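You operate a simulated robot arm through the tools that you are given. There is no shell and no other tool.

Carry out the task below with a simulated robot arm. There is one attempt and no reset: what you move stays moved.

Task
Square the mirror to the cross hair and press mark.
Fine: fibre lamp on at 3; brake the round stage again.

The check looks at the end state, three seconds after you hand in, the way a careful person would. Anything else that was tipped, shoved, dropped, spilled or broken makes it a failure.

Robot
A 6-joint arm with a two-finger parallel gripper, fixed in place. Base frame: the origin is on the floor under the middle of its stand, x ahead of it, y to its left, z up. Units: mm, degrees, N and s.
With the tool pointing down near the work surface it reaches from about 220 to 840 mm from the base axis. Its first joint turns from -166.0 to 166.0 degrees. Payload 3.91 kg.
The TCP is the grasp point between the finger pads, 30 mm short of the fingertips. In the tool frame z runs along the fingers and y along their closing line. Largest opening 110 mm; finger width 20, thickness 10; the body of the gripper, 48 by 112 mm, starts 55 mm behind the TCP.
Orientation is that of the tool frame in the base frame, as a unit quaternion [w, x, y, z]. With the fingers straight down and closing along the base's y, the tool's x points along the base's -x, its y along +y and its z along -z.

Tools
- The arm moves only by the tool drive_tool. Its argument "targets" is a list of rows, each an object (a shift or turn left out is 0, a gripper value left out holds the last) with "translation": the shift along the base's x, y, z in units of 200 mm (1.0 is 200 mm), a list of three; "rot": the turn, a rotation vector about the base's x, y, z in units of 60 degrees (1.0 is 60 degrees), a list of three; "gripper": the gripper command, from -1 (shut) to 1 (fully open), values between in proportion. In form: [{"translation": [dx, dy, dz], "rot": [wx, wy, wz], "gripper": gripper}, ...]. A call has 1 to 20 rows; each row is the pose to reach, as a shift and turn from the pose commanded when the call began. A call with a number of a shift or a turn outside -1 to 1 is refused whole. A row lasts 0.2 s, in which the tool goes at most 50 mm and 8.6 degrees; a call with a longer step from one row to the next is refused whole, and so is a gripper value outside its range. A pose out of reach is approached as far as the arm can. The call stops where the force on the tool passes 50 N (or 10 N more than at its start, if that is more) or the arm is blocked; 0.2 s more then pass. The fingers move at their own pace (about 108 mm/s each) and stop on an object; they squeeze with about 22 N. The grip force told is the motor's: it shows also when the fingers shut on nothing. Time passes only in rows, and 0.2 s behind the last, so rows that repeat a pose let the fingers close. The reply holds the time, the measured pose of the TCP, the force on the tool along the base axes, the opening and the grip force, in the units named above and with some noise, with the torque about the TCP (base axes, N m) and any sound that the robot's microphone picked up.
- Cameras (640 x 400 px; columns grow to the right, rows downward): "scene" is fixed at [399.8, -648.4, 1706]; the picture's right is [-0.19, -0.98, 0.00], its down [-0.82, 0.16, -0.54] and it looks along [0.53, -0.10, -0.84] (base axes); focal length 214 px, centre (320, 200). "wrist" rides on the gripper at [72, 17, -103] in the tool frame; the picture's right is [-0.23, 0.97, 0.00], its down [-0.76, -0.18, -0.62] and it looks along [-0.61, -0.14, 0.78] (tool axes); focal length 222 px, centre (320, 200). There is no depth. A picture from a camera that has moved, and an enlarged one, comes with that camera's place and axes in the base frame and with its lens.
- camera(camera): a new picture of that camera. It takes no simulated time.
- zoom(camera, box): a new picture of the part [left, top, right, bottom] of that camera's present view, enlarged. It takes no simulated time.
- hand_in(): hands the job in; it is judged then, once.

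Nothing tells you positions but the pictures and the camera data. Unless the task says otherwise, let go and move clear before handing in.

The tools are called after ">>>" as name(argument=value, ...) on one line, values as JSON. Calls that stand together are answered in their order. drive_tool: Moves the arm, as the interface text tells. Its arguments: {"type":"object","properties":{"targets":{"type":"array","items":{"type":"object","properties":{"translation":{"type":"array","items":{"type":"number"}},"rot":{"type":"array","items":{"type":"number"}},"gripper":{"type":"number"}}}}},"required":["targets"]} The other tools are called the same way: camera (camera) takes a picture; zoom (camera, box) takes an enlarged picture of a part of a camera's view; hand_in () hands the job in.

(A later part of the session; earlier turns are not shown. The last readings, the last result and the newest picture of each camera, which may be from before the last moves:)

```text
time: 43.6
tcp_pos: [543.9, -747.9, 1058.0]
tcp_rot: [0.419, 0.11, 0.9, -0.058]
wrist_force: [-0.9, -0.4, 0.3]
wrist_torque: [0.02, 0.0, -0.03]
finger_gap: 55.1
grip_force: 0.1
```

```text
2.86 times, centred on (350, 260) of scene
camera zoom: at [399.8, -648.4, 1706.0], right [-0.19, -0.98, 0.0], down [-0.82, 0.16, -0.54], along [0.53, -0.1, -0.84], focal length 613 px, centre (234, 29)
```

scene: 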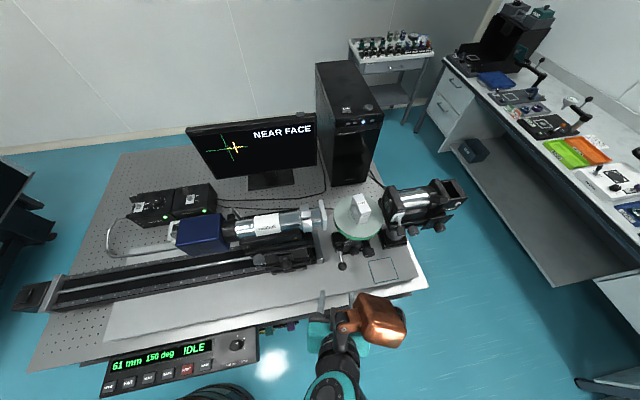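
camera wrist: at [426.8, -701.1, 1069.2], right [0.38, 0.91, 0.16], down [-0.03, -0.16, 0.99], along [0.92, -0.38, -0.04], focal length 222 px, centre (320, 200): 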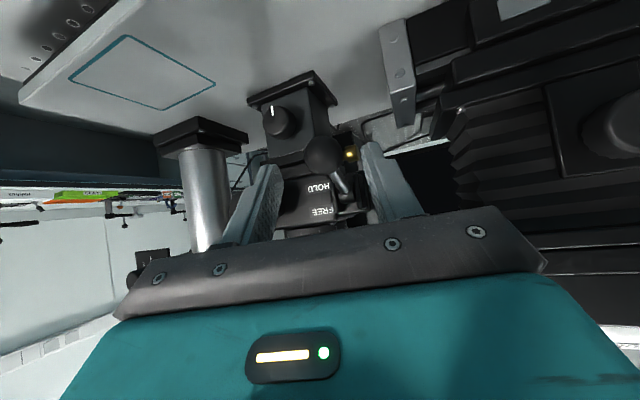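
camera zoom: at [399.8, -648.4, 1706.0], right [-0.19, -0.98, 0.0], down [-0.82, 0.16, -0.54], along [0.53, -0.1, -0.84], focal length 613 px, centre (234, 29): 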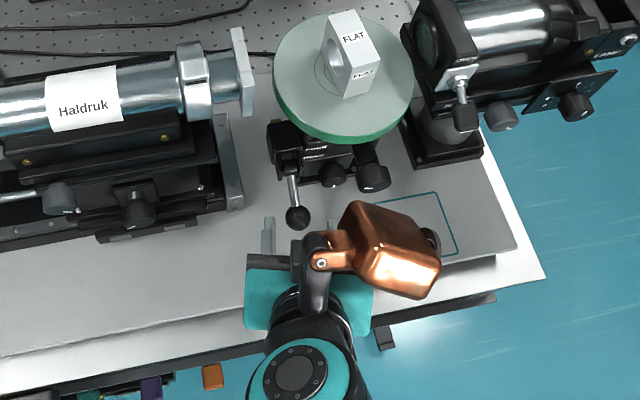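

The ball sits right on the tool axis about 40 mm ahead of the grasp point. I'll advance about 27 mm and close on it.

>>> drive_tool(targets=[{"translation": [0.05, -0.0134, -0.0434], "gripper": 0}, {"translation": [0.1, -0.0269, -0.0867]}, {"translation": [0.1, -0.0269, -0.0867], "gripper": -0.3}, {"translation": [0.1, -0.0269, -0.0867], "gripper": -0.5}, {"translation": [0.1, -0.0269, -0.0867], "gripper": -0.6}])

>>> camera(camera="wrist")

```text
time: 44.8
tcp_pos: [565.2, -751.6, 1040.8]
tcp_rot: [0.418, 0.109, 0.9, -0.057]
wrist_force: [1.0, 14.7, -1.9]
wrist_torque: [0.1, 0.1, 0.16]
finger_gap: 28.8
grip_force: 6.8
```

```text
taken
camera wrist: at [447.5, -705.1, 1051.9], right [0.38, 0.91, 0.16], down [-0.03, -0.16, 0.99], along [0.92, -0.38, -0.04], focal length 222 px, centre (320, 200)
```

wrist: 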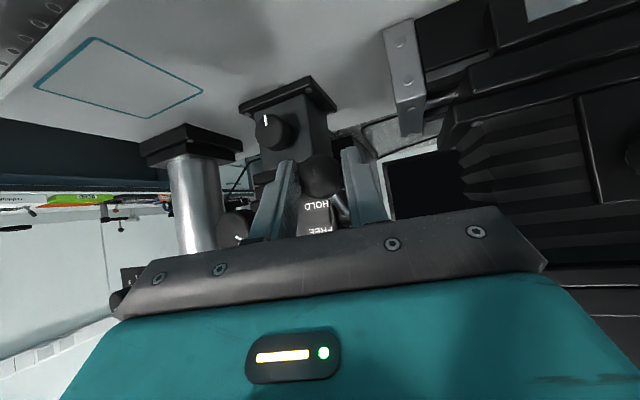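

The fingers hold the ball. I'll raise it along its arc toward FREE, watching the force.

>>> drive_tool(targets=[{"translation": [-0.01, 0.004, 0.0245], "gripper": -0.65}, {"translation": [-0.018, 0.004, 0.05]}, {"translation": [-0.024, 0.004, 0.0765]}, {"translation": [-0.0275, 0.004, 0.103]}, {"translation": [-0.0285, 0.004, 0.13]}, {"translation": [-0.0275, 0.004, 0.157]}])

>>> camera(camera="wrist")

>>> camera(camera="scene")

```text
time: 46.2
tcp_pos: [558.0, -752.2, 1072.5]
tcp_rot: [0.418, 0.11, 0.9, -0.059]
wrist_force: [2.4, 18.1, -3.8]
wrist_torque: [0.37, 0.15, 0.21]
finger_gap: 29.0
grip_force: 9.5
```

```text
taken
camera wrist: at [441.4, -704.9, 1083.4], right [0.38, 0.91, 0.16], down [-0.03, -0.16, 0.99], along [0.92, -0.38, -0.04], focal length 222 px, centre (320, 200)
```

wrist: 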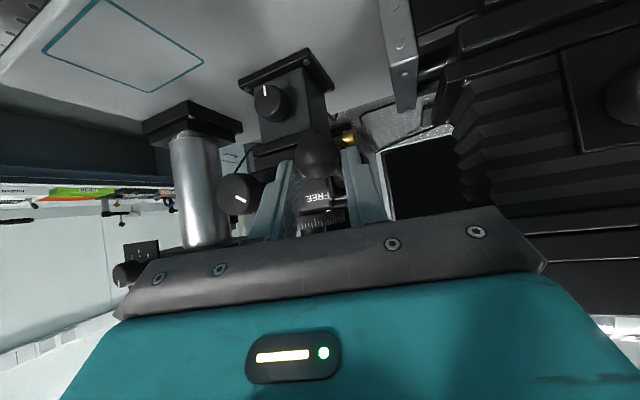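

```text
taken
```

scene: 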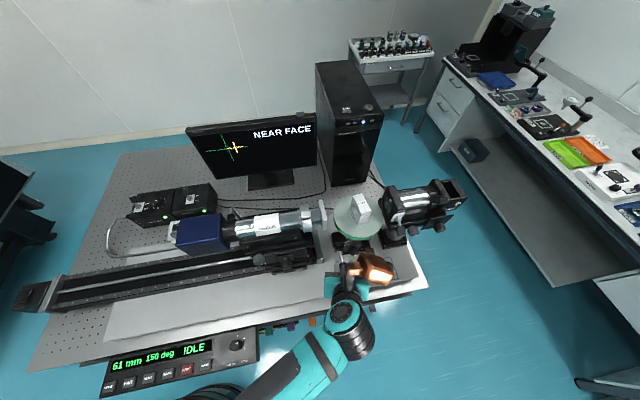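

The ball is rising smoothly and the lever follows. I'll continue raising it toward FREE.

>>> drive_tool(targets=[{"translation": [0.004, 0.004, 0.0265], "gripper": -0.65}, {"translation": [0.0095, 0.004, 0.053]}, {"translation": [0.0175, 0.004, 0.0785]}, {"translation": [0.028, 0.004, 0.103]}])

>>> camera(camera="wrist")

>>> zoom(camera="scene", box=[300, 190, 440, 310])

```text
time: 47.2
tcp_pos: [563.1, -751.7, 1092.6]
tcp_rot: [0.419, 0.111, 0.899, -0.059]
wrist_force: [1.1, -0.6, 0.5]
wrist_torque: [0.0, 0.01, 0.04]
finger_gap: 19.1
grip_force: 0.1
```

```text
taken
camera wrist: at [447.1, -704.6, 1103.6], right [0.38, 0.91, 0.16], down [-0.03, -0.16, 0.99], along [0.92, -0.38, -0.04], focal length 222 px, centre (320, 200)
```

wrist: 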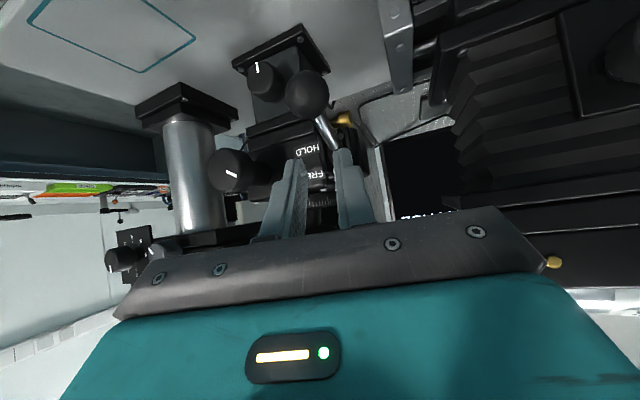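

```text
3.33 times, centred on (370, 250) of scene
camera zoom: at [399.8, -648.4, 1706.0], right [-0.19, -0.98, 0.0], down [-0.82, 0.16, -0.54], along [0.53, -0.1, -0.84], focal length 715 px, centre (153, 33)
```

zoom: 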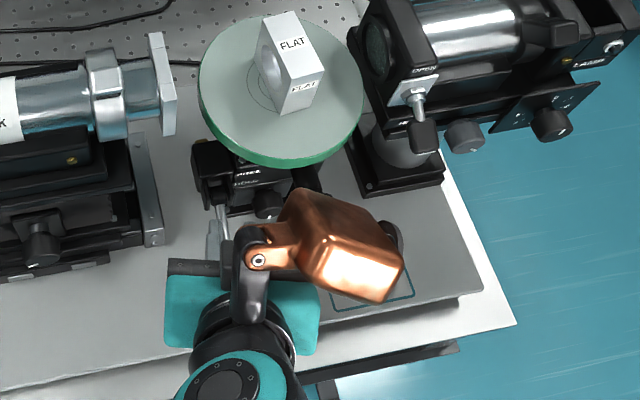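

The ball slipped out of my light grip and the lever fell back to HOLD, so the lever is stiff. I'll back off, close the fingers, and instead push the ball up from underneath.

>>> drive_tool(targets=[{"translation": [-0.11, 0.03, 0.095], "gripper": 0}, {"translation": [-0.22, 0.06, 0.19], "gripper": 0}, {"translation": [-0.3, 0.06, 0.1], "gripper": -1}, {"translation": [-0.3, 0.05, -0.1], "gripper": -1}, {"translation": [-0.3, 0.04, -0.3], "gripper": -1}, {"translation": [-0.22, 0.03, -0.4], "gripper": -1}, {"translation": [-0.13, 0.024, -0.4], "gripper": -1}])

>>> camera(camera="wrist")

>>> zoom(camera="scene", box=[300, 190, 440, 310])

```text
time: 48.8
tcp_pos: [537.3, -746.8, 1012.1]
tcp_rot: [0.418, 0.11, 0.9, -0.058]
wrist_force: [-0.1, 0.3, 0.6]
wrist_torque: [-0.01, 0.0, 0.01]
finger_gap: 0.0
grip_force: 22.2
```

```text
taken
camera wrist: at [420.0, -699.8, 1023.0], right [0.38, 0.91, 0.16], down [-0.03, -0.16, 0.99], along [0.92, -0.38, -0.04], focal length 222 px, centre (320, 200)
```

wrist: 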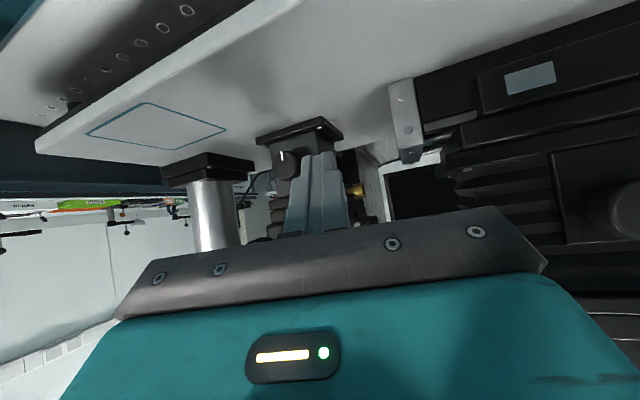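

```text
3.33 times, centred on (370, 250) of scene
camera zoom: at [399.8, -648.4, 1706.0], right [-0.19, -0.98, 0.0], down [-0.82, 0.16, -0.54], along [0.53, -0.1, -0.84], focal length 715 px, centre (153, 33)
```

zoom: 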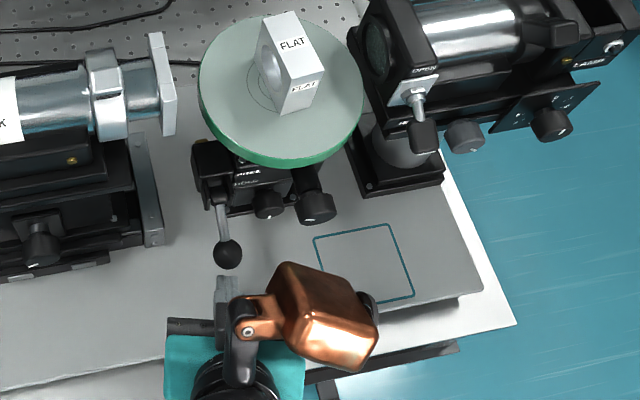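

The closed fingers are low, just in front of the ball. I'll slide under the ball and lift.

>>> drive_tool(targets=[{"translation": [0.045, -0.003, 0], "gripper": -1}, {"translation": [0.085, -0.005, 0.005]}, {"translation": [0.085, -0.005, 0.035]}, {"translation": [0.085, -0.005, 0.065]}, {"translation": [0.085, -0.005, 0.095]}, {"translation": [0.085, -0.005, 0.125]}, {"translation": [0.085, -0.005, 0.155]}, {"translation": [0.085, -0.005, 0.185]}])

>>> zoom(camera="wrist", box=[200, 80, 440, 240])

>>> zoom(camera="scene", box=[300, 190, 440, 310])

```text
time: 50.6
tcp_pos: [558.0, -747.0, 1049.6]
tcp_rot: [0.42, 0.108, 0.899, -0.057]
wrist_force: [0.3, 1.0, 0.1]
wrist_torque: [-0.02, 0.04, -0.07]
finger_gap: 0.2
grip_force: 22.2
```

```text
2.50 times, centred on (320, 160) of wrist
camera zoom: at [440.7, -699.2, 1061.1], right [0.38, 0.91, 0.16], down [-0.03, -0.16, 0.99], along [0.92, -0.38, -0.04], focal length 555 px, centre (320, 300)
```

zoom: 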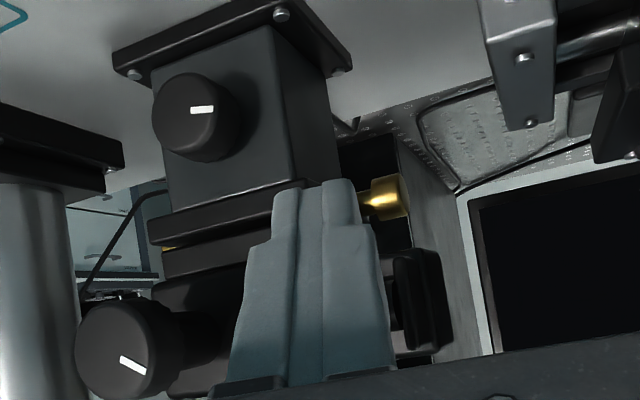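

```text
3.33 times, centred on (370, 250) of scene
camera zoom: at [399.8, -648.4, 1706.0], right [-0.19, -0.98, 0.0], down [-0.82, 0.16, -0.54], along [0.53, -0.1, -0.84], focal length 715 px, centre (153, 33)
```

zoom: 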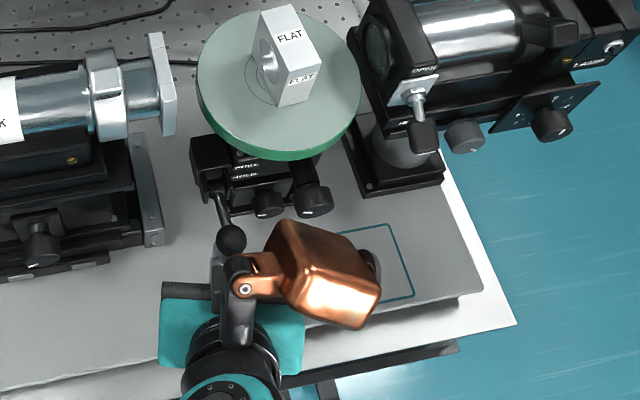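

The lever moved up, but the stage head looks slightly higher too and the small pedestal knob's mark turned, so I may have lifted the stage on its height rack. I'll look closely before doing anything else.

>>> zoom(camera="scene", box=[330, 190, 400, 260])

>>> zoom(camera="scene", box=[185, 110, 325, 190])

>>> zoom(camera="scene", box=[95, 320, 265, 400])

>>> camera(camera="wrist")

```text
5.71 times, centred on (365, 225) of scene
camera zoom: at [399.8, -648.4, 1706.0], right [-0.19, -0.98, 0.0], down [-0.82, 0.16, -0.54], along [0.53, -0.1, -0.84], focal length 1226 px, centre (63, 57)
```

zoom: 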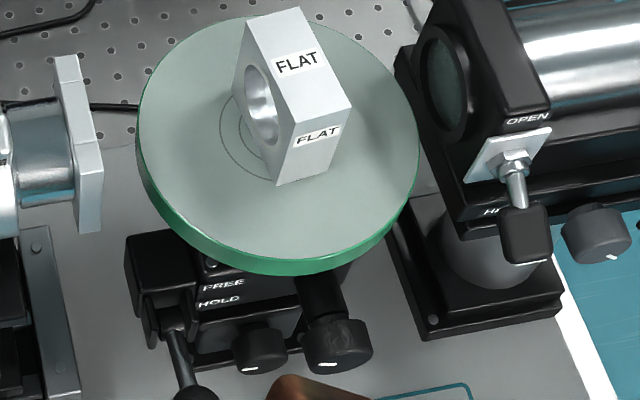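

```text
4.57 times, centred on (255, 150) of scene
camera zoom: at [399.8, -648.4, 1706.0], right [-0.19, -0.98, 0.0], down [-0.82, 0.16, -0.54], along [0.53, -0.1, -0.84], focal length 980 px, centre (617, 429)
```

zoom: 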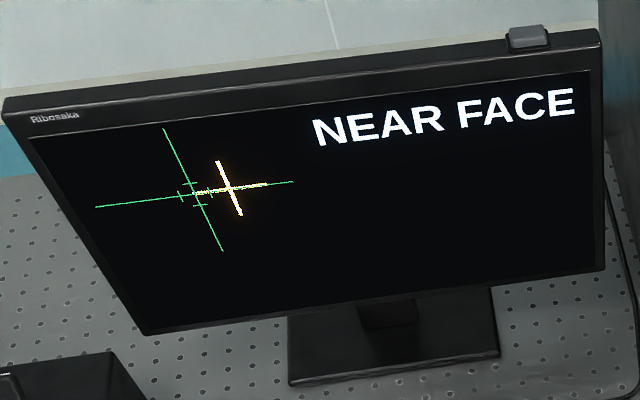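

```text
3.76 times, centred on (180, 360) of scene
camera zoom: at [399.8, -648.4, 1706.0], right [-0.19, -0.98, 0.0], down [-0.82, 0.16, -0.54], along [0.53, -0.1, -0.84], focal length 807 px, centre (847, -402)
```

zoom: 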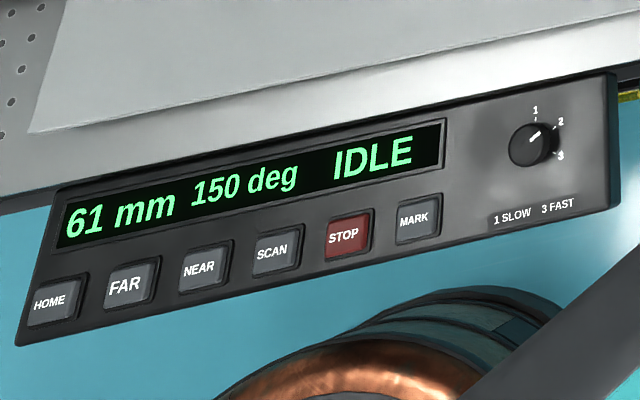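

```text
taken
camera wrist: at [440.7, -699.2, 1061.1], right [0.38, 0.91, 0.16], down [-0.03, -0.16, 0.99], along [0.92, -0.38, -0.04], focal length 222 px, centre (320, 200)
```

wrist: 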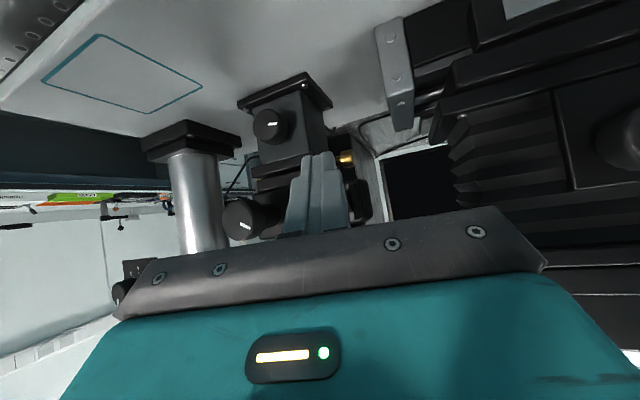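

>>> zoom(camera="scene", box=[330, 225, 374, 275])

>>> zoom(camera="scene", box=[320, 180, 410, 280])

```text
8.00 times, centred on (352, 250) of scene
camera zoom: at [399.8, -648.4, 1706.0], right [-0.19, -0.98, 0.0], down [-0.82, 0.16, -0.54], along [0.53, -0.1, -0.84], focal length 1716 px, centre (64, -200)
```

zoom: 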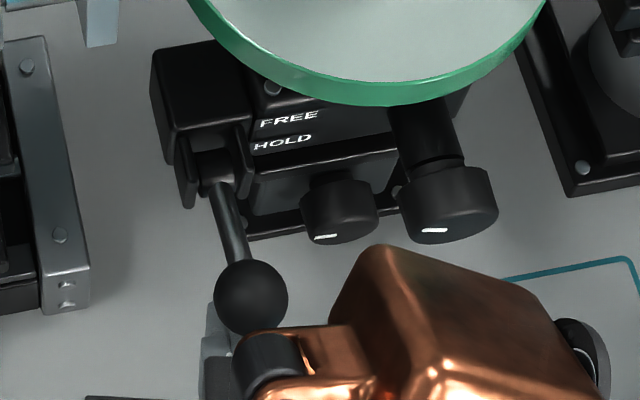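

```text
4.00 times, centred on (365, 230) of scene
camera zoom: at [399.8, -648.4, 1706.0], right [-0.19, -0.98, 0.0], down [-0.82, 0.16, -0.54], along [0.53, -0.1, -0.84], focal length 858 px, centre (140, 80)
```

zoom: 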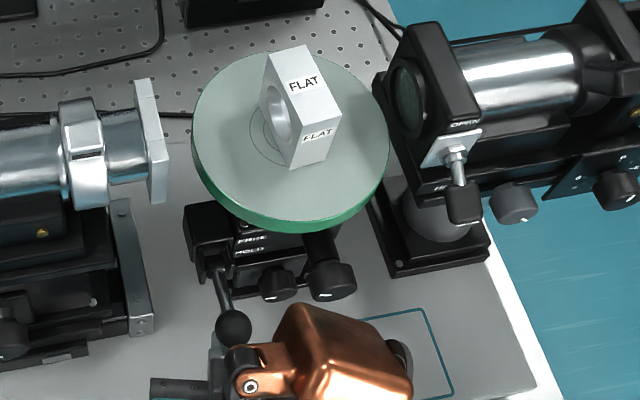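

The ball rose about 37 mm, and the stage head also rose about 13 mm on its height rack after the lever seemed to reach its upper stop. I'll remember to press it back down to its original height when I brake. For now I'll back the fingers out from under the ball.

>>> drive_tool(targets=[{"translation": [-0.1, 0.01, -0.03], "gripper": -1}, {"translation": [-0.3, 0.03, -0.03]}, {"translation": [-0.45, 0.05, 0.05]}, {"translation": [-0.5, 0.1, 0.25]}, {"translation": [-0.5, 0.15, 0.45]}, {"translation": [-0.5, 0.2, 0.6]}])

>>> camera(camera="wrist")

>>> zoom(camera="scene", box=[330, 225, 374, 275])

```text
time: 52.0
tcp_pos: [456.2, -708.7, 1168.2]
tcp_rot: [0.417, 0.11, 0.9, -0.057]
wrist_force: [0.3, -0.1, -0.3]
wrist_torque: [0.01, -0.02, 0.0]
finger_gap: 0.3
grip_force: 22.1
```

```text
taken
camera wrist: at [338.5, -661.1, 1180.4], right [0.38, 0.91, 0.16], down [-0.03, -0.16, 0.99], along [0.92, -0.38, -0.04], focal length 222 px, centre (320, 200)
```

wrist: 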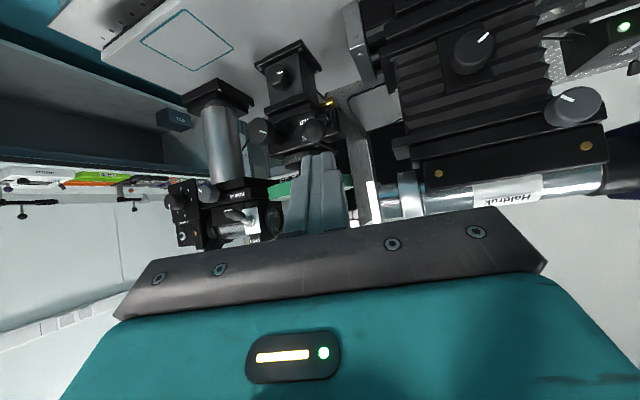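

```text
8.00 times, centred on (352, 250) of scene
camera zoom: at [399.8, -648.4, 1706.0], right [-0.19, -0.98, 0.0], down [-0.82, 0.16, -0.54], along [0.53, -0.1, -0.84], focal length 1716 px, centre (64, -200)
```

zoom: 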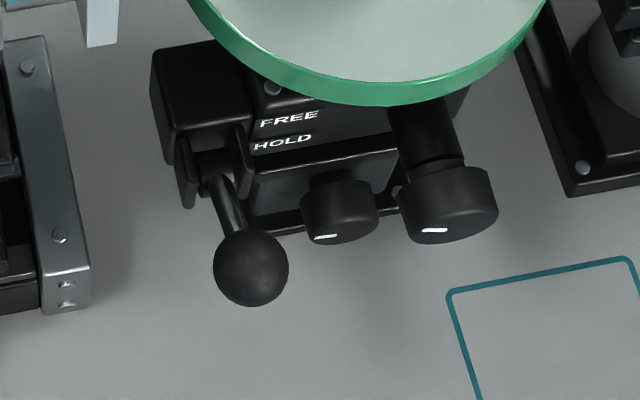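

The ball is now higher than before, so the lever has moved on up to FREE by itself. I'll zoom to confirm this and check the head's state.

>>> zoom(camera="wrist", box=[225, 25, 385, 165])

>>> zoom(camera="scene", box=[185, 110, 325, 190])

```text
2.86 times, centred on (305, 95) of wrist
camera zoom: at [338.5, -661.1, 1180.4], right [0.38, 0.91, 0.16], down [-0.03, -0.16, 0.99], along [0.92, -0.38, -0.04], focal length 635 px, centre (363, 500)
```

zoom: 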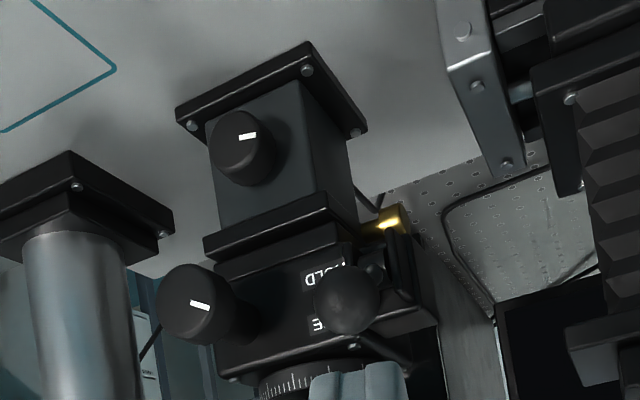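

```text
4.57 times, centred on (255, 150) of scene
camera zoom: at [399.8, -648.4, 1706.0], right [-0.19, -0.98, 0.0], down [-0.82, 0.16, -0.54], along [0.53, -0.1, -0.84], focal length 980 px, centre (617, 429)
```

zoom: 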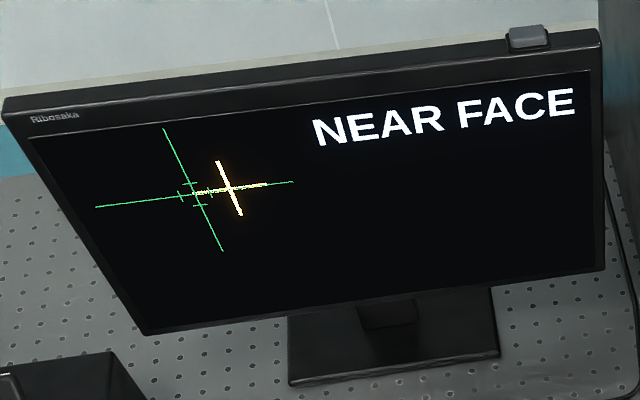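

The lever now points up at FREE and the cross is unchanged. Next I'll roll the tool 90° about its axis so the fingers can grip the big stage knob from above and below.

>>> drive_tool(targets=[{"rot": [0.0925, -0.0249, -0.0803], "gripper": 0}, {"rot": [0.185, -0.0498, -0.1605]}, {"rot": [0.2775, -0.0746, -0.2408]}, {"rot": [0.37, -0.0995, -0.321]}, {"rot": [0.4625, -0.1244, -0.4013]}, {"rot": [0.555, -0.1493, -0.4815]}])

>>> drive_tool(targets=[{"rot": [0.0925, -0.0249, -0.0803], "gripper": 0}, {"rot": [0.185, -0.0498, -0.1605]}, {"rot": [0.2775, -0.0746, -0.2408]}, {"rot": [0.37, -0.0995, -0.321]}, {"rot": [0.4625, -0.1244, -0.4013]}, {"rot": [0.555, -0.1493, -0.4815]}])

>>> camera(camera="scene")

>>> camera(camera="wrist")

```text
time: 53.4
tcp_pos: [455.0, -707.4, 1169.4]
tcp_rot: [0.41, 0.447, 0.788, 0.107]
wrist_force: [0.0, 0.9, 0.0]
wrist_torque: [0.03, 0.02, -0.02]
finger_gap: 55.0
grip_force: 0.0
```

```text
time: 54.8
tcp_pos: [454.7, -708.0, 1169.1]
tcp_rot: [0.338, 0.715, 0.557, 0.255]
wrist_force: [0.7, -0.1, 0.0]
wrist_torque: [-0.02, 0.01, -0.01]
finger_gap: 55.1
grip_force: 0.1
```

```text
taken
```

scene: 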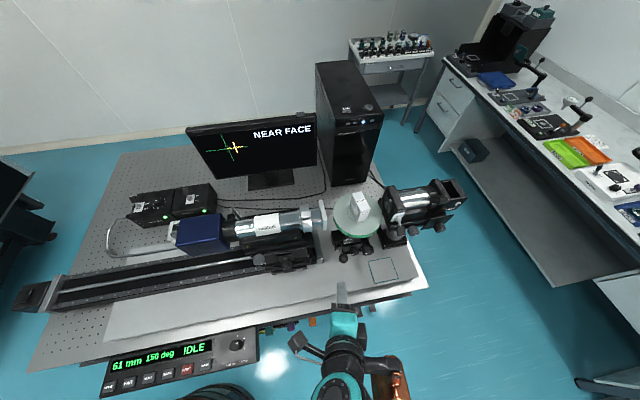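

```text
taken
camera wrist: at [407.7, -620.5, 1248.1], right [0.55, -0.37, 0.75], down [-0.76, -0.59, 0.27], along [0.34, -0.72, -0.6], focal length 222 px, centre (320, 200)
```

wrist: 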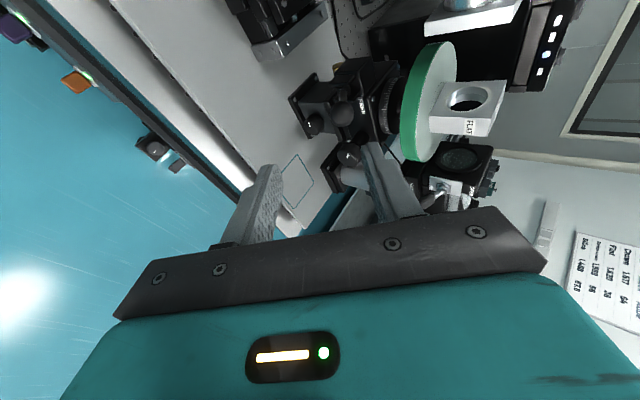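

The roll worked and the camera is now on the collimator side. I'll raise the tool to horizontal and swing it a bit toward the knob.

>>> drive_tool(targets=[{"rot": [-0.0345, -0.1288, 0], "gripper": 0}, {"rot": [-0.0691, -0.2576, 0]}, {"rot": [-0.1036, -0.3864, 0]}, {"rot": [-0.1382, -0.5152, 0]}, {"rot": [-0.1727, -0.644, 0]}])

>>> drive_tool(targets=[{"translation": [0, -0.1, -0.1], "rot": [0, 0, -0.11], "gripper": 0}, {"translation": [0, -0.2, -0.2], "rot": [0, 0, -0.22]}, {"translation": [0, -0.3, -0.3], "rot": [0, 0, -0.33]}])

>>> camera(camera="scene")

>>> camera(camera="wrist")

```text
time: 56.0
tcp_pos: [454.7, -709.1, 1170.3]
tcp_rot: [0.566, 0.556, 0.434, 0.427]
wrist_force: [-0.9, 0.5, -0.1]
wrist_torque: [-0.02, 0.02, -0.04]
finger_gap: 55.0
grip_force: 0.2
```

```text
time: 56.8
tcp_pos: [454.2, -768.0, 1109.9]
tcp_rot: [0.63, 0.624, 0.331, 0.323]
wrist_force: [-0.1, 0.4, 0.5]
wrist_torque: [0.01, 0.03, 0.03]
finger_gap: 54.8
grip_force: 0.1
```

```text
taken
```

scene: 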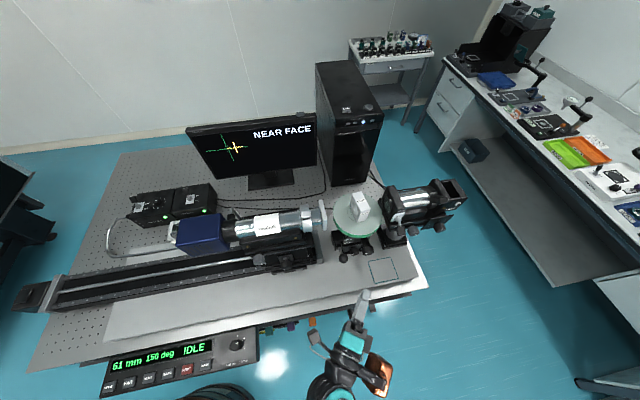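

```text
taken
camera wrist: at [411.5, -649.7, 1125.1], right [-0.12, -0.17, 0.98], down [-0.95, -0.27, -0.17], along [0.29, -0.95, -0.13], focal length 222 px, centre (320, 200)
```

wrist: 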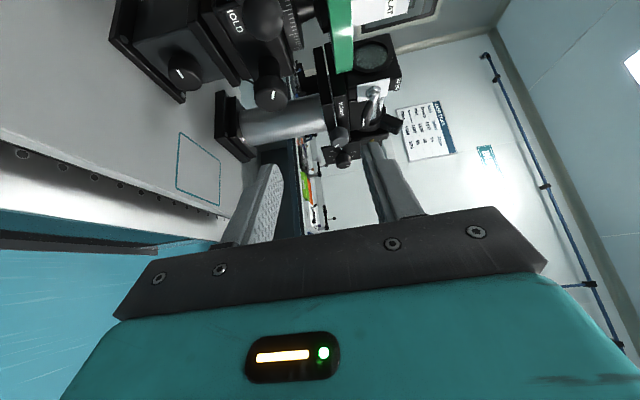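

The tool is now horizontal with fingers above and below. I'll zoom in on the knobs to refine the big knob position.

>>> zoom(camera="wrist", box=[100, 0, 400, 180])

>>> zoom(camera="wrist", box=[220, 40, 340, 130])

>>> zoom(camera="scene", box=[330, 225, 374, 275])

```text
2.13 times, centred on (250, 90) of wrist
camera zoom: at [411.5, -649.7, 1125.1], right [-0.12, -0.17, 0.98], down [-0.95, -0.27, -0.17], along [0.29, -0.95, -0.13], focal length 474 px, centre (469, 435)
```

zoom: 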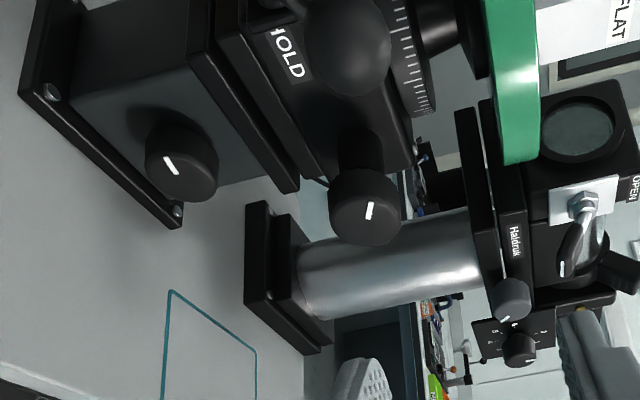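

```text
4.44 times, centred on (280, 85) of wrist
camera zoom: at [411.5, -649.7, 1125.1], right [-0.12, -0.17, 0.98], down [-0.95, -0.27, -0.17], along [0.29, -0.95, -0.13], focal length 987 px, centre (498, 711)
```

zoom: 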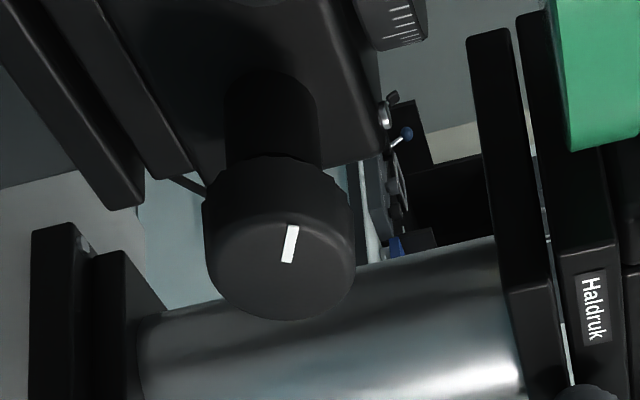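

```text
8.00 times, centred on (352, 250) of scene
camera zoom: at [399.8, -648.4, 1706.0], right [-0.19, -0.98, 0.0], down [-0.82, 0.16, -0.54], along [0.53, -0.1, -0.84], focal length 1716 px, centre (64, -200)
```

zoom: 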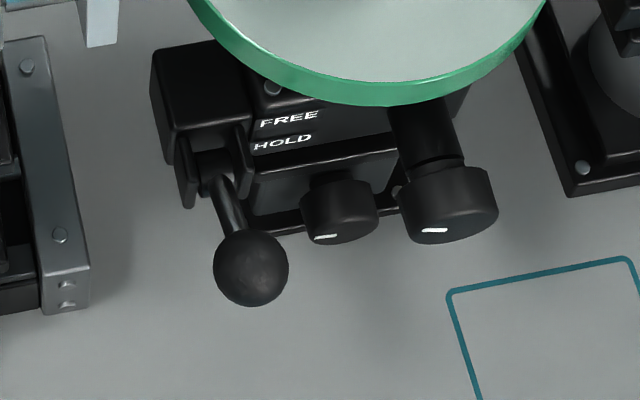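

The head actually slid about 6 mm in +x on a cross slide, because the small knob's mark turned 90°; I'll restore that. The big knob is at about (590, -835, 1064). I'll move in front of it with the fingers above and below.

>>> drive_tool(targets=[{"translation": [0.08, -0.04, -0.05], "rot": [0, 0, 0.075], "gripper": 0}, {"translation": [0.17, -0.09, -0.12], "rot": [0, 0, 0.15]}, {"translation": [0.25, -0.13, -0.18], "rot": [0, 0, 0.217]}, {"translation": [0.335, -0.178, -0.23], "rot": [0, 0, 0.217]}])

>>> camera(camera="wrist")

>>> zoom(camera="scene", box=[290, 190, 450, 330])

```text
time: 57.8
tcp_pos: [523.3, -804.4, 1062.4]
tcp_rot: [0.589, 0.582, 0.401, 0.391]
wrist_force: [0.6, 0.7, 0.6]
wrist_torque: [0.05, 0.08, -0.01]
finger_gap: 55.1
grip_force: 0.0
```

```text
taken
camera wrist: at [454.1, -698.5, 1078.8], right [-0.08, -0.19, 0.98], down [-0.86, -0.48, -0.17], along [0.5, -0.86, -0.13], focal length 222 px, centre (320, 200)
```

wrist: 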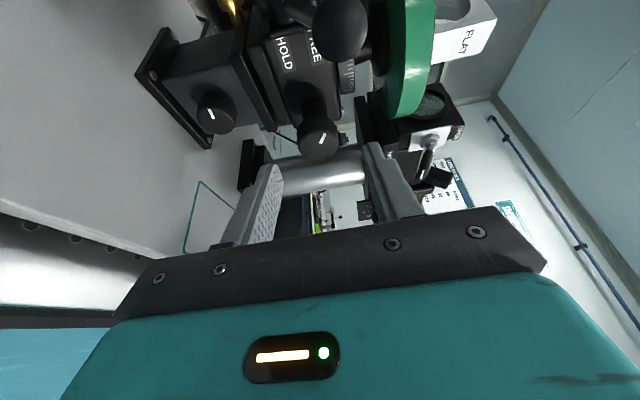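

```text
2.86 times, centred on (370, 260) of scene
camera zoom: at [399.8, -648.4, 1706.0], right [-0.19, -0.98, 0.0], down [-0.82, 0.16, -0.54], along [0.53, -0.1, -0.84], focal length 613 px, centre (177, 29)
```

zoom: 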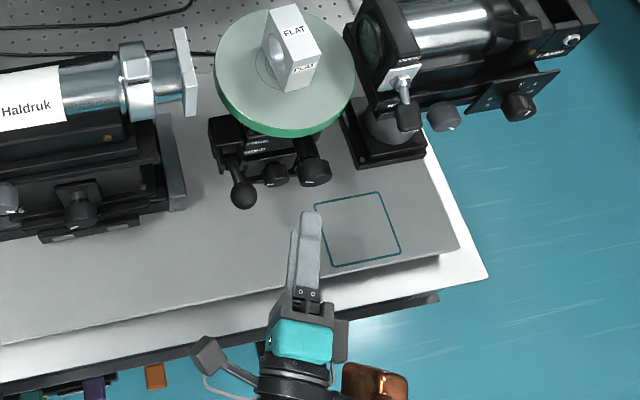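

The knob lies on the tool line about 83 mm ahead and is centred between the fingers. I'll advance around it.

>>> drive_tool(targets=[{"translation": [0.13, -0.052, 0], "gripper": 0}, {"translation": [0.24, -0.096, 0]}, {"translation": [0.314, -0.126, 0]}])

>>> camera(camera="wrist")

>>> zoom(camera="scene", box=[290, 190, 450, 330])

```text
time: 58.6
tcp_pos: [583.9, -828.7, 1064.8]
tcp_rot: [0.59, 0.581, 0.401, 0.392]
wrist_force: [-0.1, -0.9, 0.5]
wrist_torque: [0.02, 0.0, 0.01]
finger_gap: 55.0
grip_force: 0.0
```

```text
taken
camera wrist: at [516.5, -723.3, 1079.7], right [-0.08, -0.19, 0.98], down [-0.86, -0.48, -0.17], along [0.5, -0.86, -0.13], focal length 222 px, centre (320, 200)
```

wrist: 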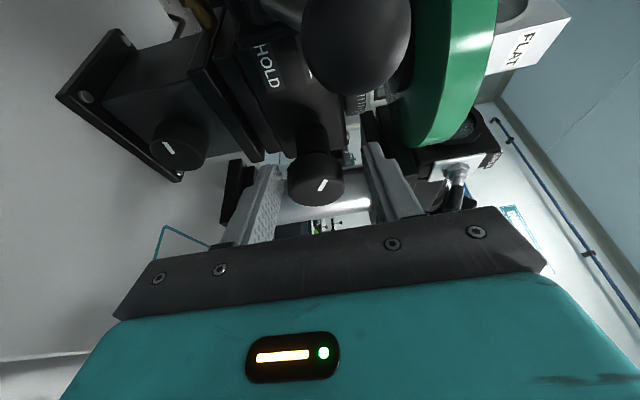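

```text
2.86 times, centred on (370, 260) of scene
camera zoom: at [399.8, -648.4, 1706.0], right [-0.19, -0.98, 0.0], down [-0.82, 0.16, -0.54], along [0.53, -0.1, -0.84], focal length 613 px, centre (177, 29)
```

zoom: 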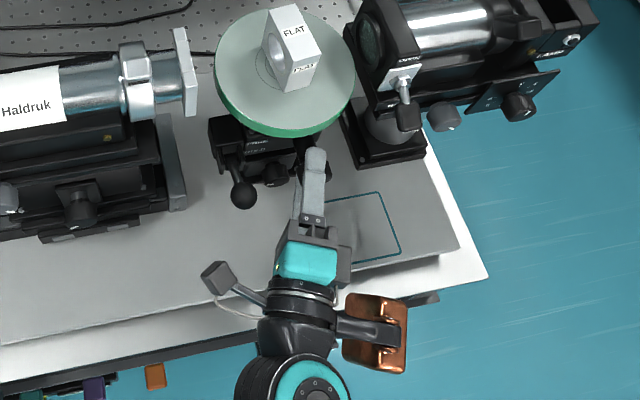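

The fingers straddle the big knob. I'll close gently on it.

>>> drive_tool(targets=[{"gripper": -0.2}, {"gripper": -0.35}, {"gripper": -0.45}, {"gripper": -0.45}])

>>> zoom(camera="wrist", box=[220, 100, 440, 240])

```text
time: 59.6
tcp_pos: [585.2, -828.7, 1061.3]
tcp_rot: [0.589, 0.582, 0.402, 0.392]
wrist_force: [-0.3, 1.4, -18.2]
wrist_torque: [0.18, 0.04, 0.01]
finger_gap: 39.2
grip_force: 9.0
```

```text
2.86 times, centred on (330, 170) of wrist
camera zoom: at [516.9, -724.0, 1077.8], right [-0.08, -0.2, 0.98], down [-0.86, -0.48, -0.17], along [0.5, -0.86, -0.13], focal length 635 px, centre (291, 286)
```

zoom: 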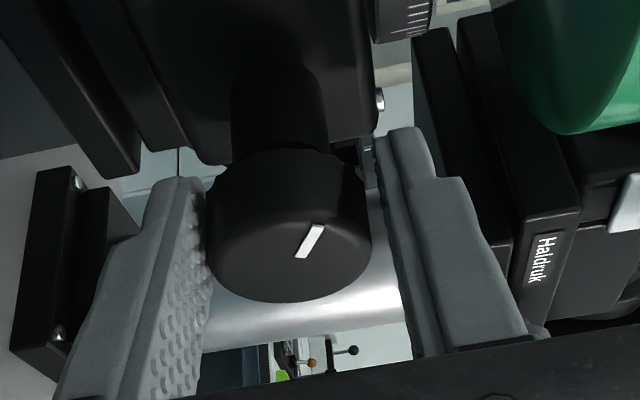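

The lower finger touched first, so the knob is slightly low. I'll shift down 2 mm and close fully.

>>> drive_tool(targets=[{"translation": [0, 0, -0.01], "gripper": -0.45}, {"translation": [0, 0, -0.01], "gripper": -0.6}, {"translation": [0, 0, -0.01], "gripper": -0.6}])

```text
time: 60.4
tcp_pos: [585.3, -828.9, 1060.5]
tcp_rot: [0.589, 0.582, 0.401, 0.392]
wrist_force: [-6.4, 9.6, -25.0]
wrist_torque: [0.27, -0.49, 0.33]
finger_gap: 35.3
grip_force: 45.0
```

>>> drive_tool(targets=[{"translation": [0, 0, -0.009], "gripper": -0.7}, {"translation": [0, 0, -0.009], "gripper": -0.7}])

>>> zoom(camera="scene", box=[185, 110, 325, 190])

```text
time: 61.0
tcp_pos: [585.7, -829.2, 1058.4]
tcp_rot: [0.59, 0.581, 0.401, 0.392]
wrist_force: [0.8, 0.0, -11.0]
wrist_torque: [0.1, -0.35, 0.05]
finger_gap: 35.2
grip_force: 45.3
```

```text
4.57 times, centred on (255, 150) of scene
camera zoom: at [399.8, -648.4, 1706.0], right [-0.19, -0.98, 0.0], down [-0.82, 0.16, -0.54], along [0.53, -0.1, -0.84], focal length 980 px, centre (617, 429)
```

zoom: 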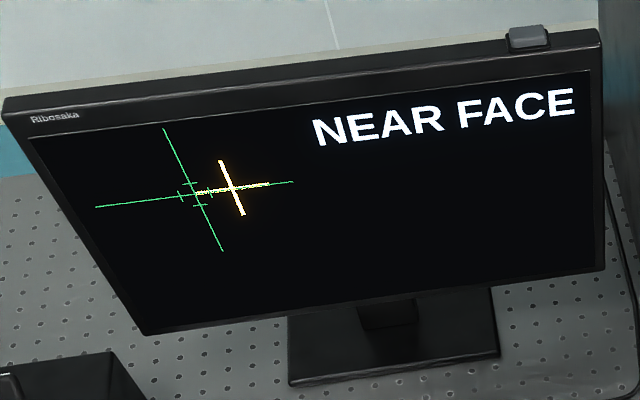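

Gripping nudged the cross slightly, so this knob does turn the stage finely. I'll test a small rotation about the knob axis and watch which way the cross moves.

>>> drive_tool(targets=[{"translation": [0, 0, 0.0024], "rot": [0.0667, 0, 0], "gripper": -0.8}, {"translation": [0, -0.0003, 0.0047], "rot": [0.1333, 0, 0]}, {"translation": [0, -0.0003, 0.0047], "rot": [0.1333, 0, 0]}])

>>> zoom(camera="scene", box=[185, 110, 325, 190])

>>> zoom(camera="scene", box=[95, 320, 265, 400])

>>> zoom(camera="wrist", box=[220, 100, 440, 240])

```text
time: 61.8
tcp_pos: [584.9, -829.6, 1060.7]
tcp_rot: [0.547, 0.621, 0.373, 0.419]
wrist_force: [11.0, -18.1, 12.2]
wrist_torque: [-0.16, -0.8, 0.6]
finger_gap: 35.5
grip_force: 45.7
```

```text
4.57 times, centred on (255, 150) of scene
camera zoom: at [399.8, -648.4, 1706.0], right [-0.19, -0.98, 0.0], down [-0.82, 0.16, -0.54], along [0.53, -0.1, -0.84], focal length 980 px, centre (617, 429)
```

zoom: 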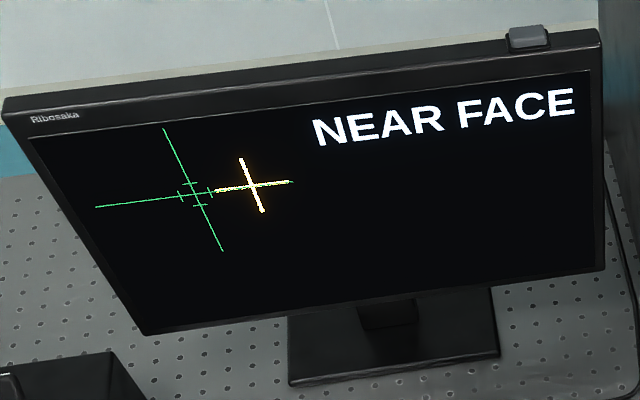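

```text
3.76 times, centred on (180, 360) of scene
camera zoom: at [399.8, -648.4, 1706.0], right [-0.19, -0.98, 0.0], down [-0.82, 0.16, -0.54], along [0.53, -0.1, -0.84], focal length 807 px, centre (847, -402)
```

zoom: 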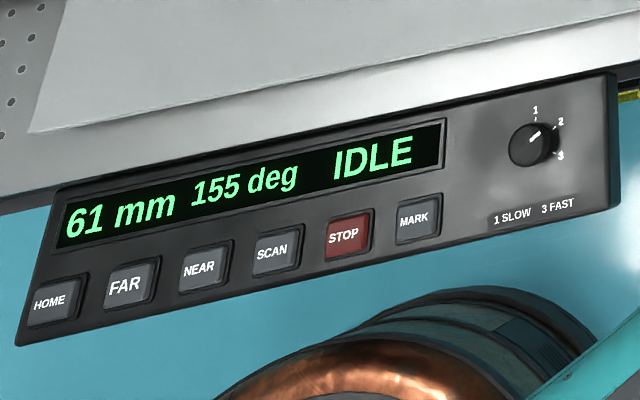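

```text
2.86 times, centred on (330, 170) of wrist
camera zoom: at [516.8, -726.9, 1091.6], right [-0.08, -0.33, 0.94], down [-0.86, -0.45, -0.23], along [0.5, -0.83, -0.25], focal length 635 px, centre (291, 286)
```

zoom: 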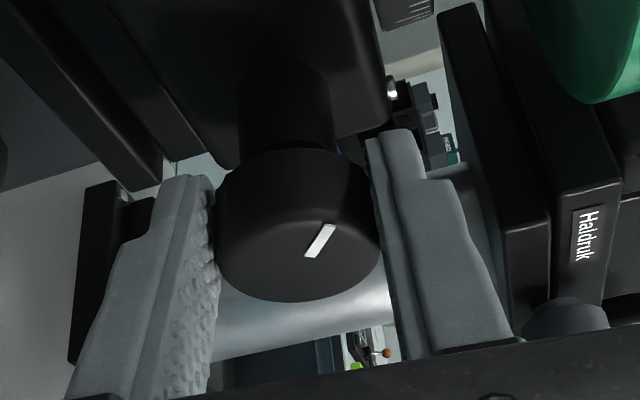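

Turning that way moved the cross right and the readout from 150 to 155°, so I need the opposite direction. I'll turn back about 20°.

>>> drive_tool(targets=[{"translation": [0, 0, -0.0034], "rot": [-0.0958, 0, 0], "gripper": -0.8}, {"translation": [0, 0, -0.0068], "rot": [-0.1917, 0, 0]}, {"translation": [0, 0, -0.0102], "rot": [-0.2875, 0, 0]}, {"translation": [0, 0, -0.0118], "rot": [-0.3333, 0, 0]}, {"translation": [0, 0, -0.0118], "rot": [-0.3333, 0, 0]}])

>>> zoom(camera="scene", box=[185, 110, 325, 190])

>>> zoom(camera="scene", box=[95, 320, 265, 400])

```text
time: 63.0
tcp_pos: [584.8, -829.4, 1057.2]
tcp_rot: [0.647, 0.517, 0.44, 0.347]
wrist_force: [11.5, -16.1, 13.1]
wrist_torque: [-0.12, -0.94, 0.69]
finger_gap: 35.3
grip_force: 44.9
```

```text
4.57 times, centred on (255, 150) of scene
camera zoom: at [399.8, -648.4, 1706.0], right [-0.19, -0.98, 0.0], down [-0.82, 0.16, -0.54], along [0.53, -0.1, -0.84], focal length 980 px, centre (617, 429)
```

zoom: 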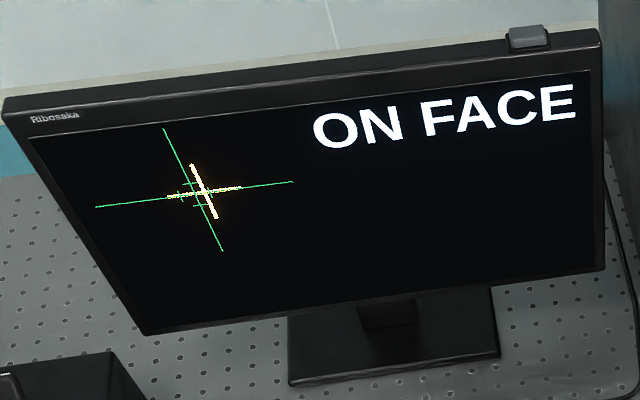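

```text
3.76 times, centred on (180, 360) of scene
camera zoom: at [399.8, -648.4, 1706.0], right [-0.19, -0.98, 0.0], down [-0.82, 0.16, -0.54], along [0.53, -0.1, -0.84], focal length 807 px, centre (847, -402)
```

zoom: 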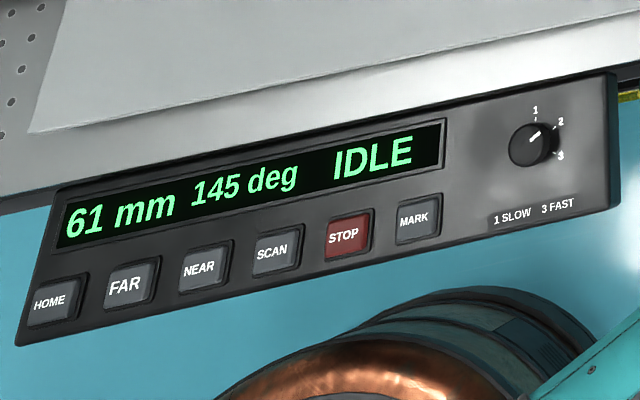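

The monitor now says "ON FACE" and the cross is almost centred, slightly right. I'll zoom in for the residual offset.

>>> zoom(camera="scene", box=[200, 132, 260, 170])

```text
10.53 times, centred on (230, 151) of scene
camera zoom: at [399.8, -648.4, 1706.0], right [-0.19, -0.98, 0.0], down [-0.82, 0.16, -0.54], along [0.53, -0.1, -0.84], focal length 2258 px, centre (1267, 716)
```

zoom: 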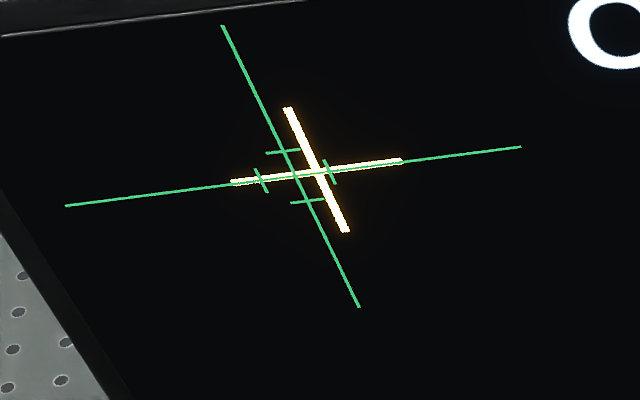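

The remaining offset is about 4° of knob turn. I'll turn that much more.

>>> drive_tool(targets=[{"translation": [0, 0, -0.0011], "rot": [-0.033, 0, 0], "gripper": -0.8}, {"translation": [0, 0, -0.0022], "rot": [-0.065, 0, 0]}, {"translation": [0, 0, -0.0022], "rot": [-0.065, 0, 0]}])

>>> zoom(camera="scene", box=[200, 132, 260, 170])

```text
time: 63.8
tcp_pos: [584.2, -829.1, 1056.2]
tcp_rot: [0.664, 0.494, 0.451, 0.333]
wrist_force: [8.3, -12.3, 7.5]
wrist_torque: [-0.05, -0.84, 0.05]
finger_gap: 35.4
grip_force: 44.8
```

```text
10.53 times, centred on (230, 151) of scene
camera zoom: at [399.8, -648.4, 1706.0], right [-0.19, -0.98, 0.0], down [-0.82, 0.16, -0.54], along [0.53, -0.1, -0.84], focal length 2258 px, centre (1267, 716)
```

zoom: 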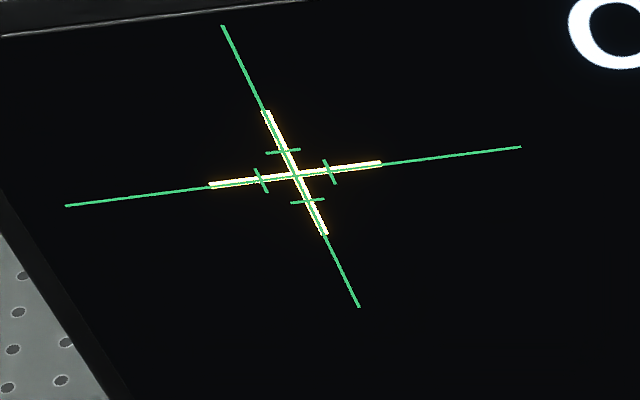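

The crosses coincide now. I'll release the knob gently, back straight out and check that the alignment holds.

>>> drive_tool(targets=[{"gripper": -0.4}, {"gripper": -0.3}, {"gripper": -0.1}, {"gripper": 0}, {"gripper": 0}])

>>> zoom(camera="scene", box=[200, 132, 260, 170])

>>> zoom(camera="wrist", box=[220, 100, 440, 240])

```text
time: 65.0
tcp_pos: [584.3, -829.6, 1056.8]
tcp_rot: [0.665, 0.494, 0.452, 0.333]
wrist_force: [0.5, 0.2, 0.3]
wrist_torque: [-0.03, -0.01, 0.0]
finger_gap: 55.2
grip_force: 0.0
```

```text
10.53 times, centred on (230, 151) of scene
camera zoom: at [399.8, -648.4, 1706.0], right [-0.19, -0.98, 0.0], down [-0.82, 0.16, -0.54], along [0.53, -0.1, -0.84], focal length 2258 px, centre (1267, 716)
```

zoom: 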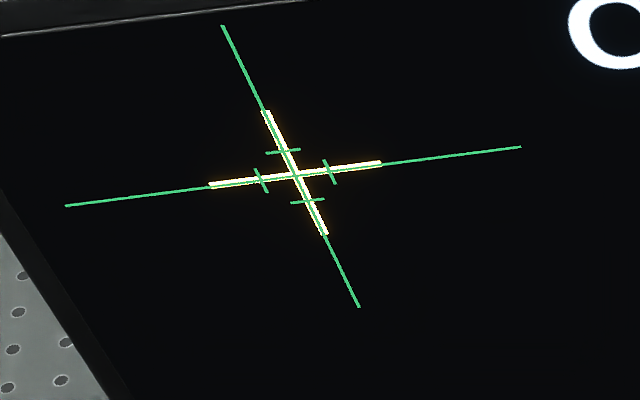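

```text
2.86 times, centred on (330, 170) of wrist
camera zoom: at [516.3, -723.4, 1043.6], right [-0.08, 0.08, 0.99], down [-0.86, -0.51, -0.03], along [0.5, -0.86, 0.11], focal length 635 px, centre (291, 286)
```

zoom: 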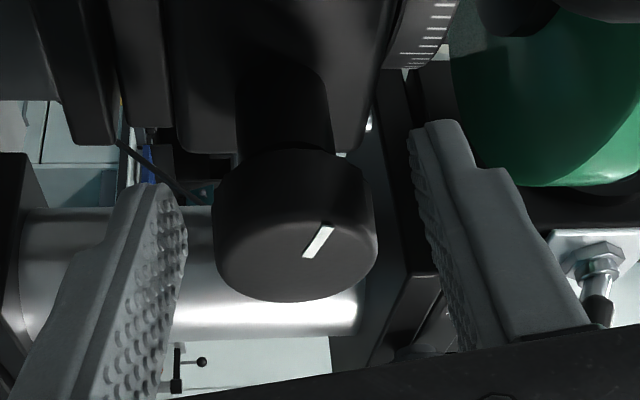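

Alignment holds after release. I'll back straight out along the tool axis and level the roll again.

>>> drive_tool(targets=[{"translation": [-0.15, 0.057, -0.016], "gripper": 0}, {"translation": [-0.32, 0.122, -0.035]}, {"translation": [-0.45, 0.17, -0.02]}])

>>> drive_tool(targets=[{"translation": [-0.05, 0.05, 0.2], "rot": [0.133, 0, 0], "gripper": -1}, {"translation": [-0.05, 0.15, 0.4], "rot": [0.265, 0, 0], "gripper": -1}, {"translation": [-0.05, 0.2, 0.5], "rot": [0.265, 0, 0], "gripper": -1}])

>>> camera(camera="wrist")

>>> zoom(camera="scene", box=[290, 190, 450, 330])

```text
time: 65.8
tcp_pos: [495.7, -795.8, 1052.2]
tcp_rot: [0.664, 0.494, 0.451, 0.333]
wrist_force: [0.9, 0.0, 0.6]
wrist_torque: [0.02, -0.06, 0.0]
finger_gap: 55.0
grip_force: 0.0
```

```text
time: 66.6
tcp_pos: [485.3, -755.5, 1151.0]
tcp_rot: [0.59, 0.582, 0.401, 0.391]
wrist_force: [-0.2, -0.2, 0.5]
wrist_torque: [-0.04, -0.05, 0.05]
finger_gap: 0.0
grip_force: 22.1
```

```text
taken
camera wrist: at [416.5, -649.8, 1168.5], right [-0.08, -0.2, 0.98], down [-0.86, -0.48, -0.17], along [0.5, -0.86, -0.13], focal length 222 px, centre (320, 200)
```

wrist: 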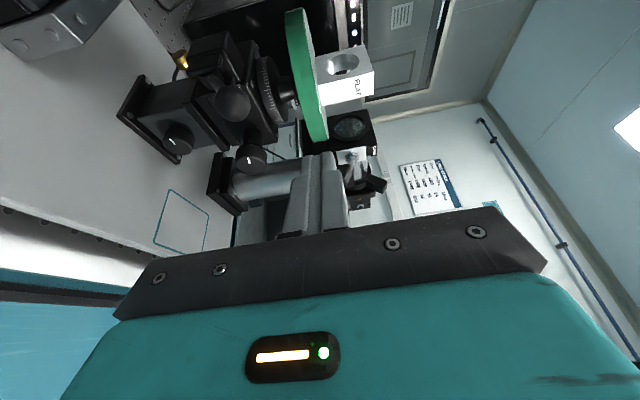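

```text
2.86 times, centred on (370, 260) of scene
camera zoom: at [399.8, -648.4, 1706.0], right [-0.19, -0.98, 0.0], down [-0.82, 0.16, -0.54], along [0.53, -0.1, -0.84], focal length 613 px, centre (177, 29)
```

zoom: 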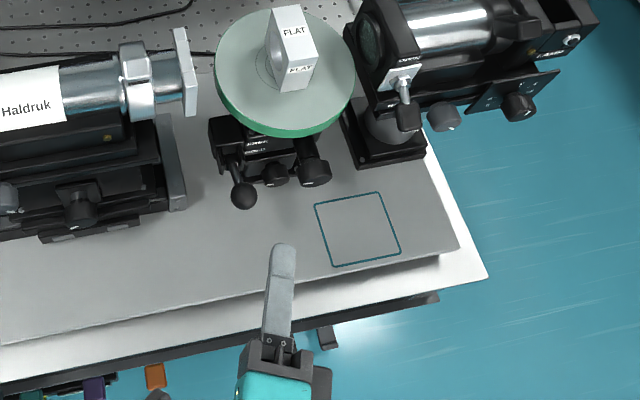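

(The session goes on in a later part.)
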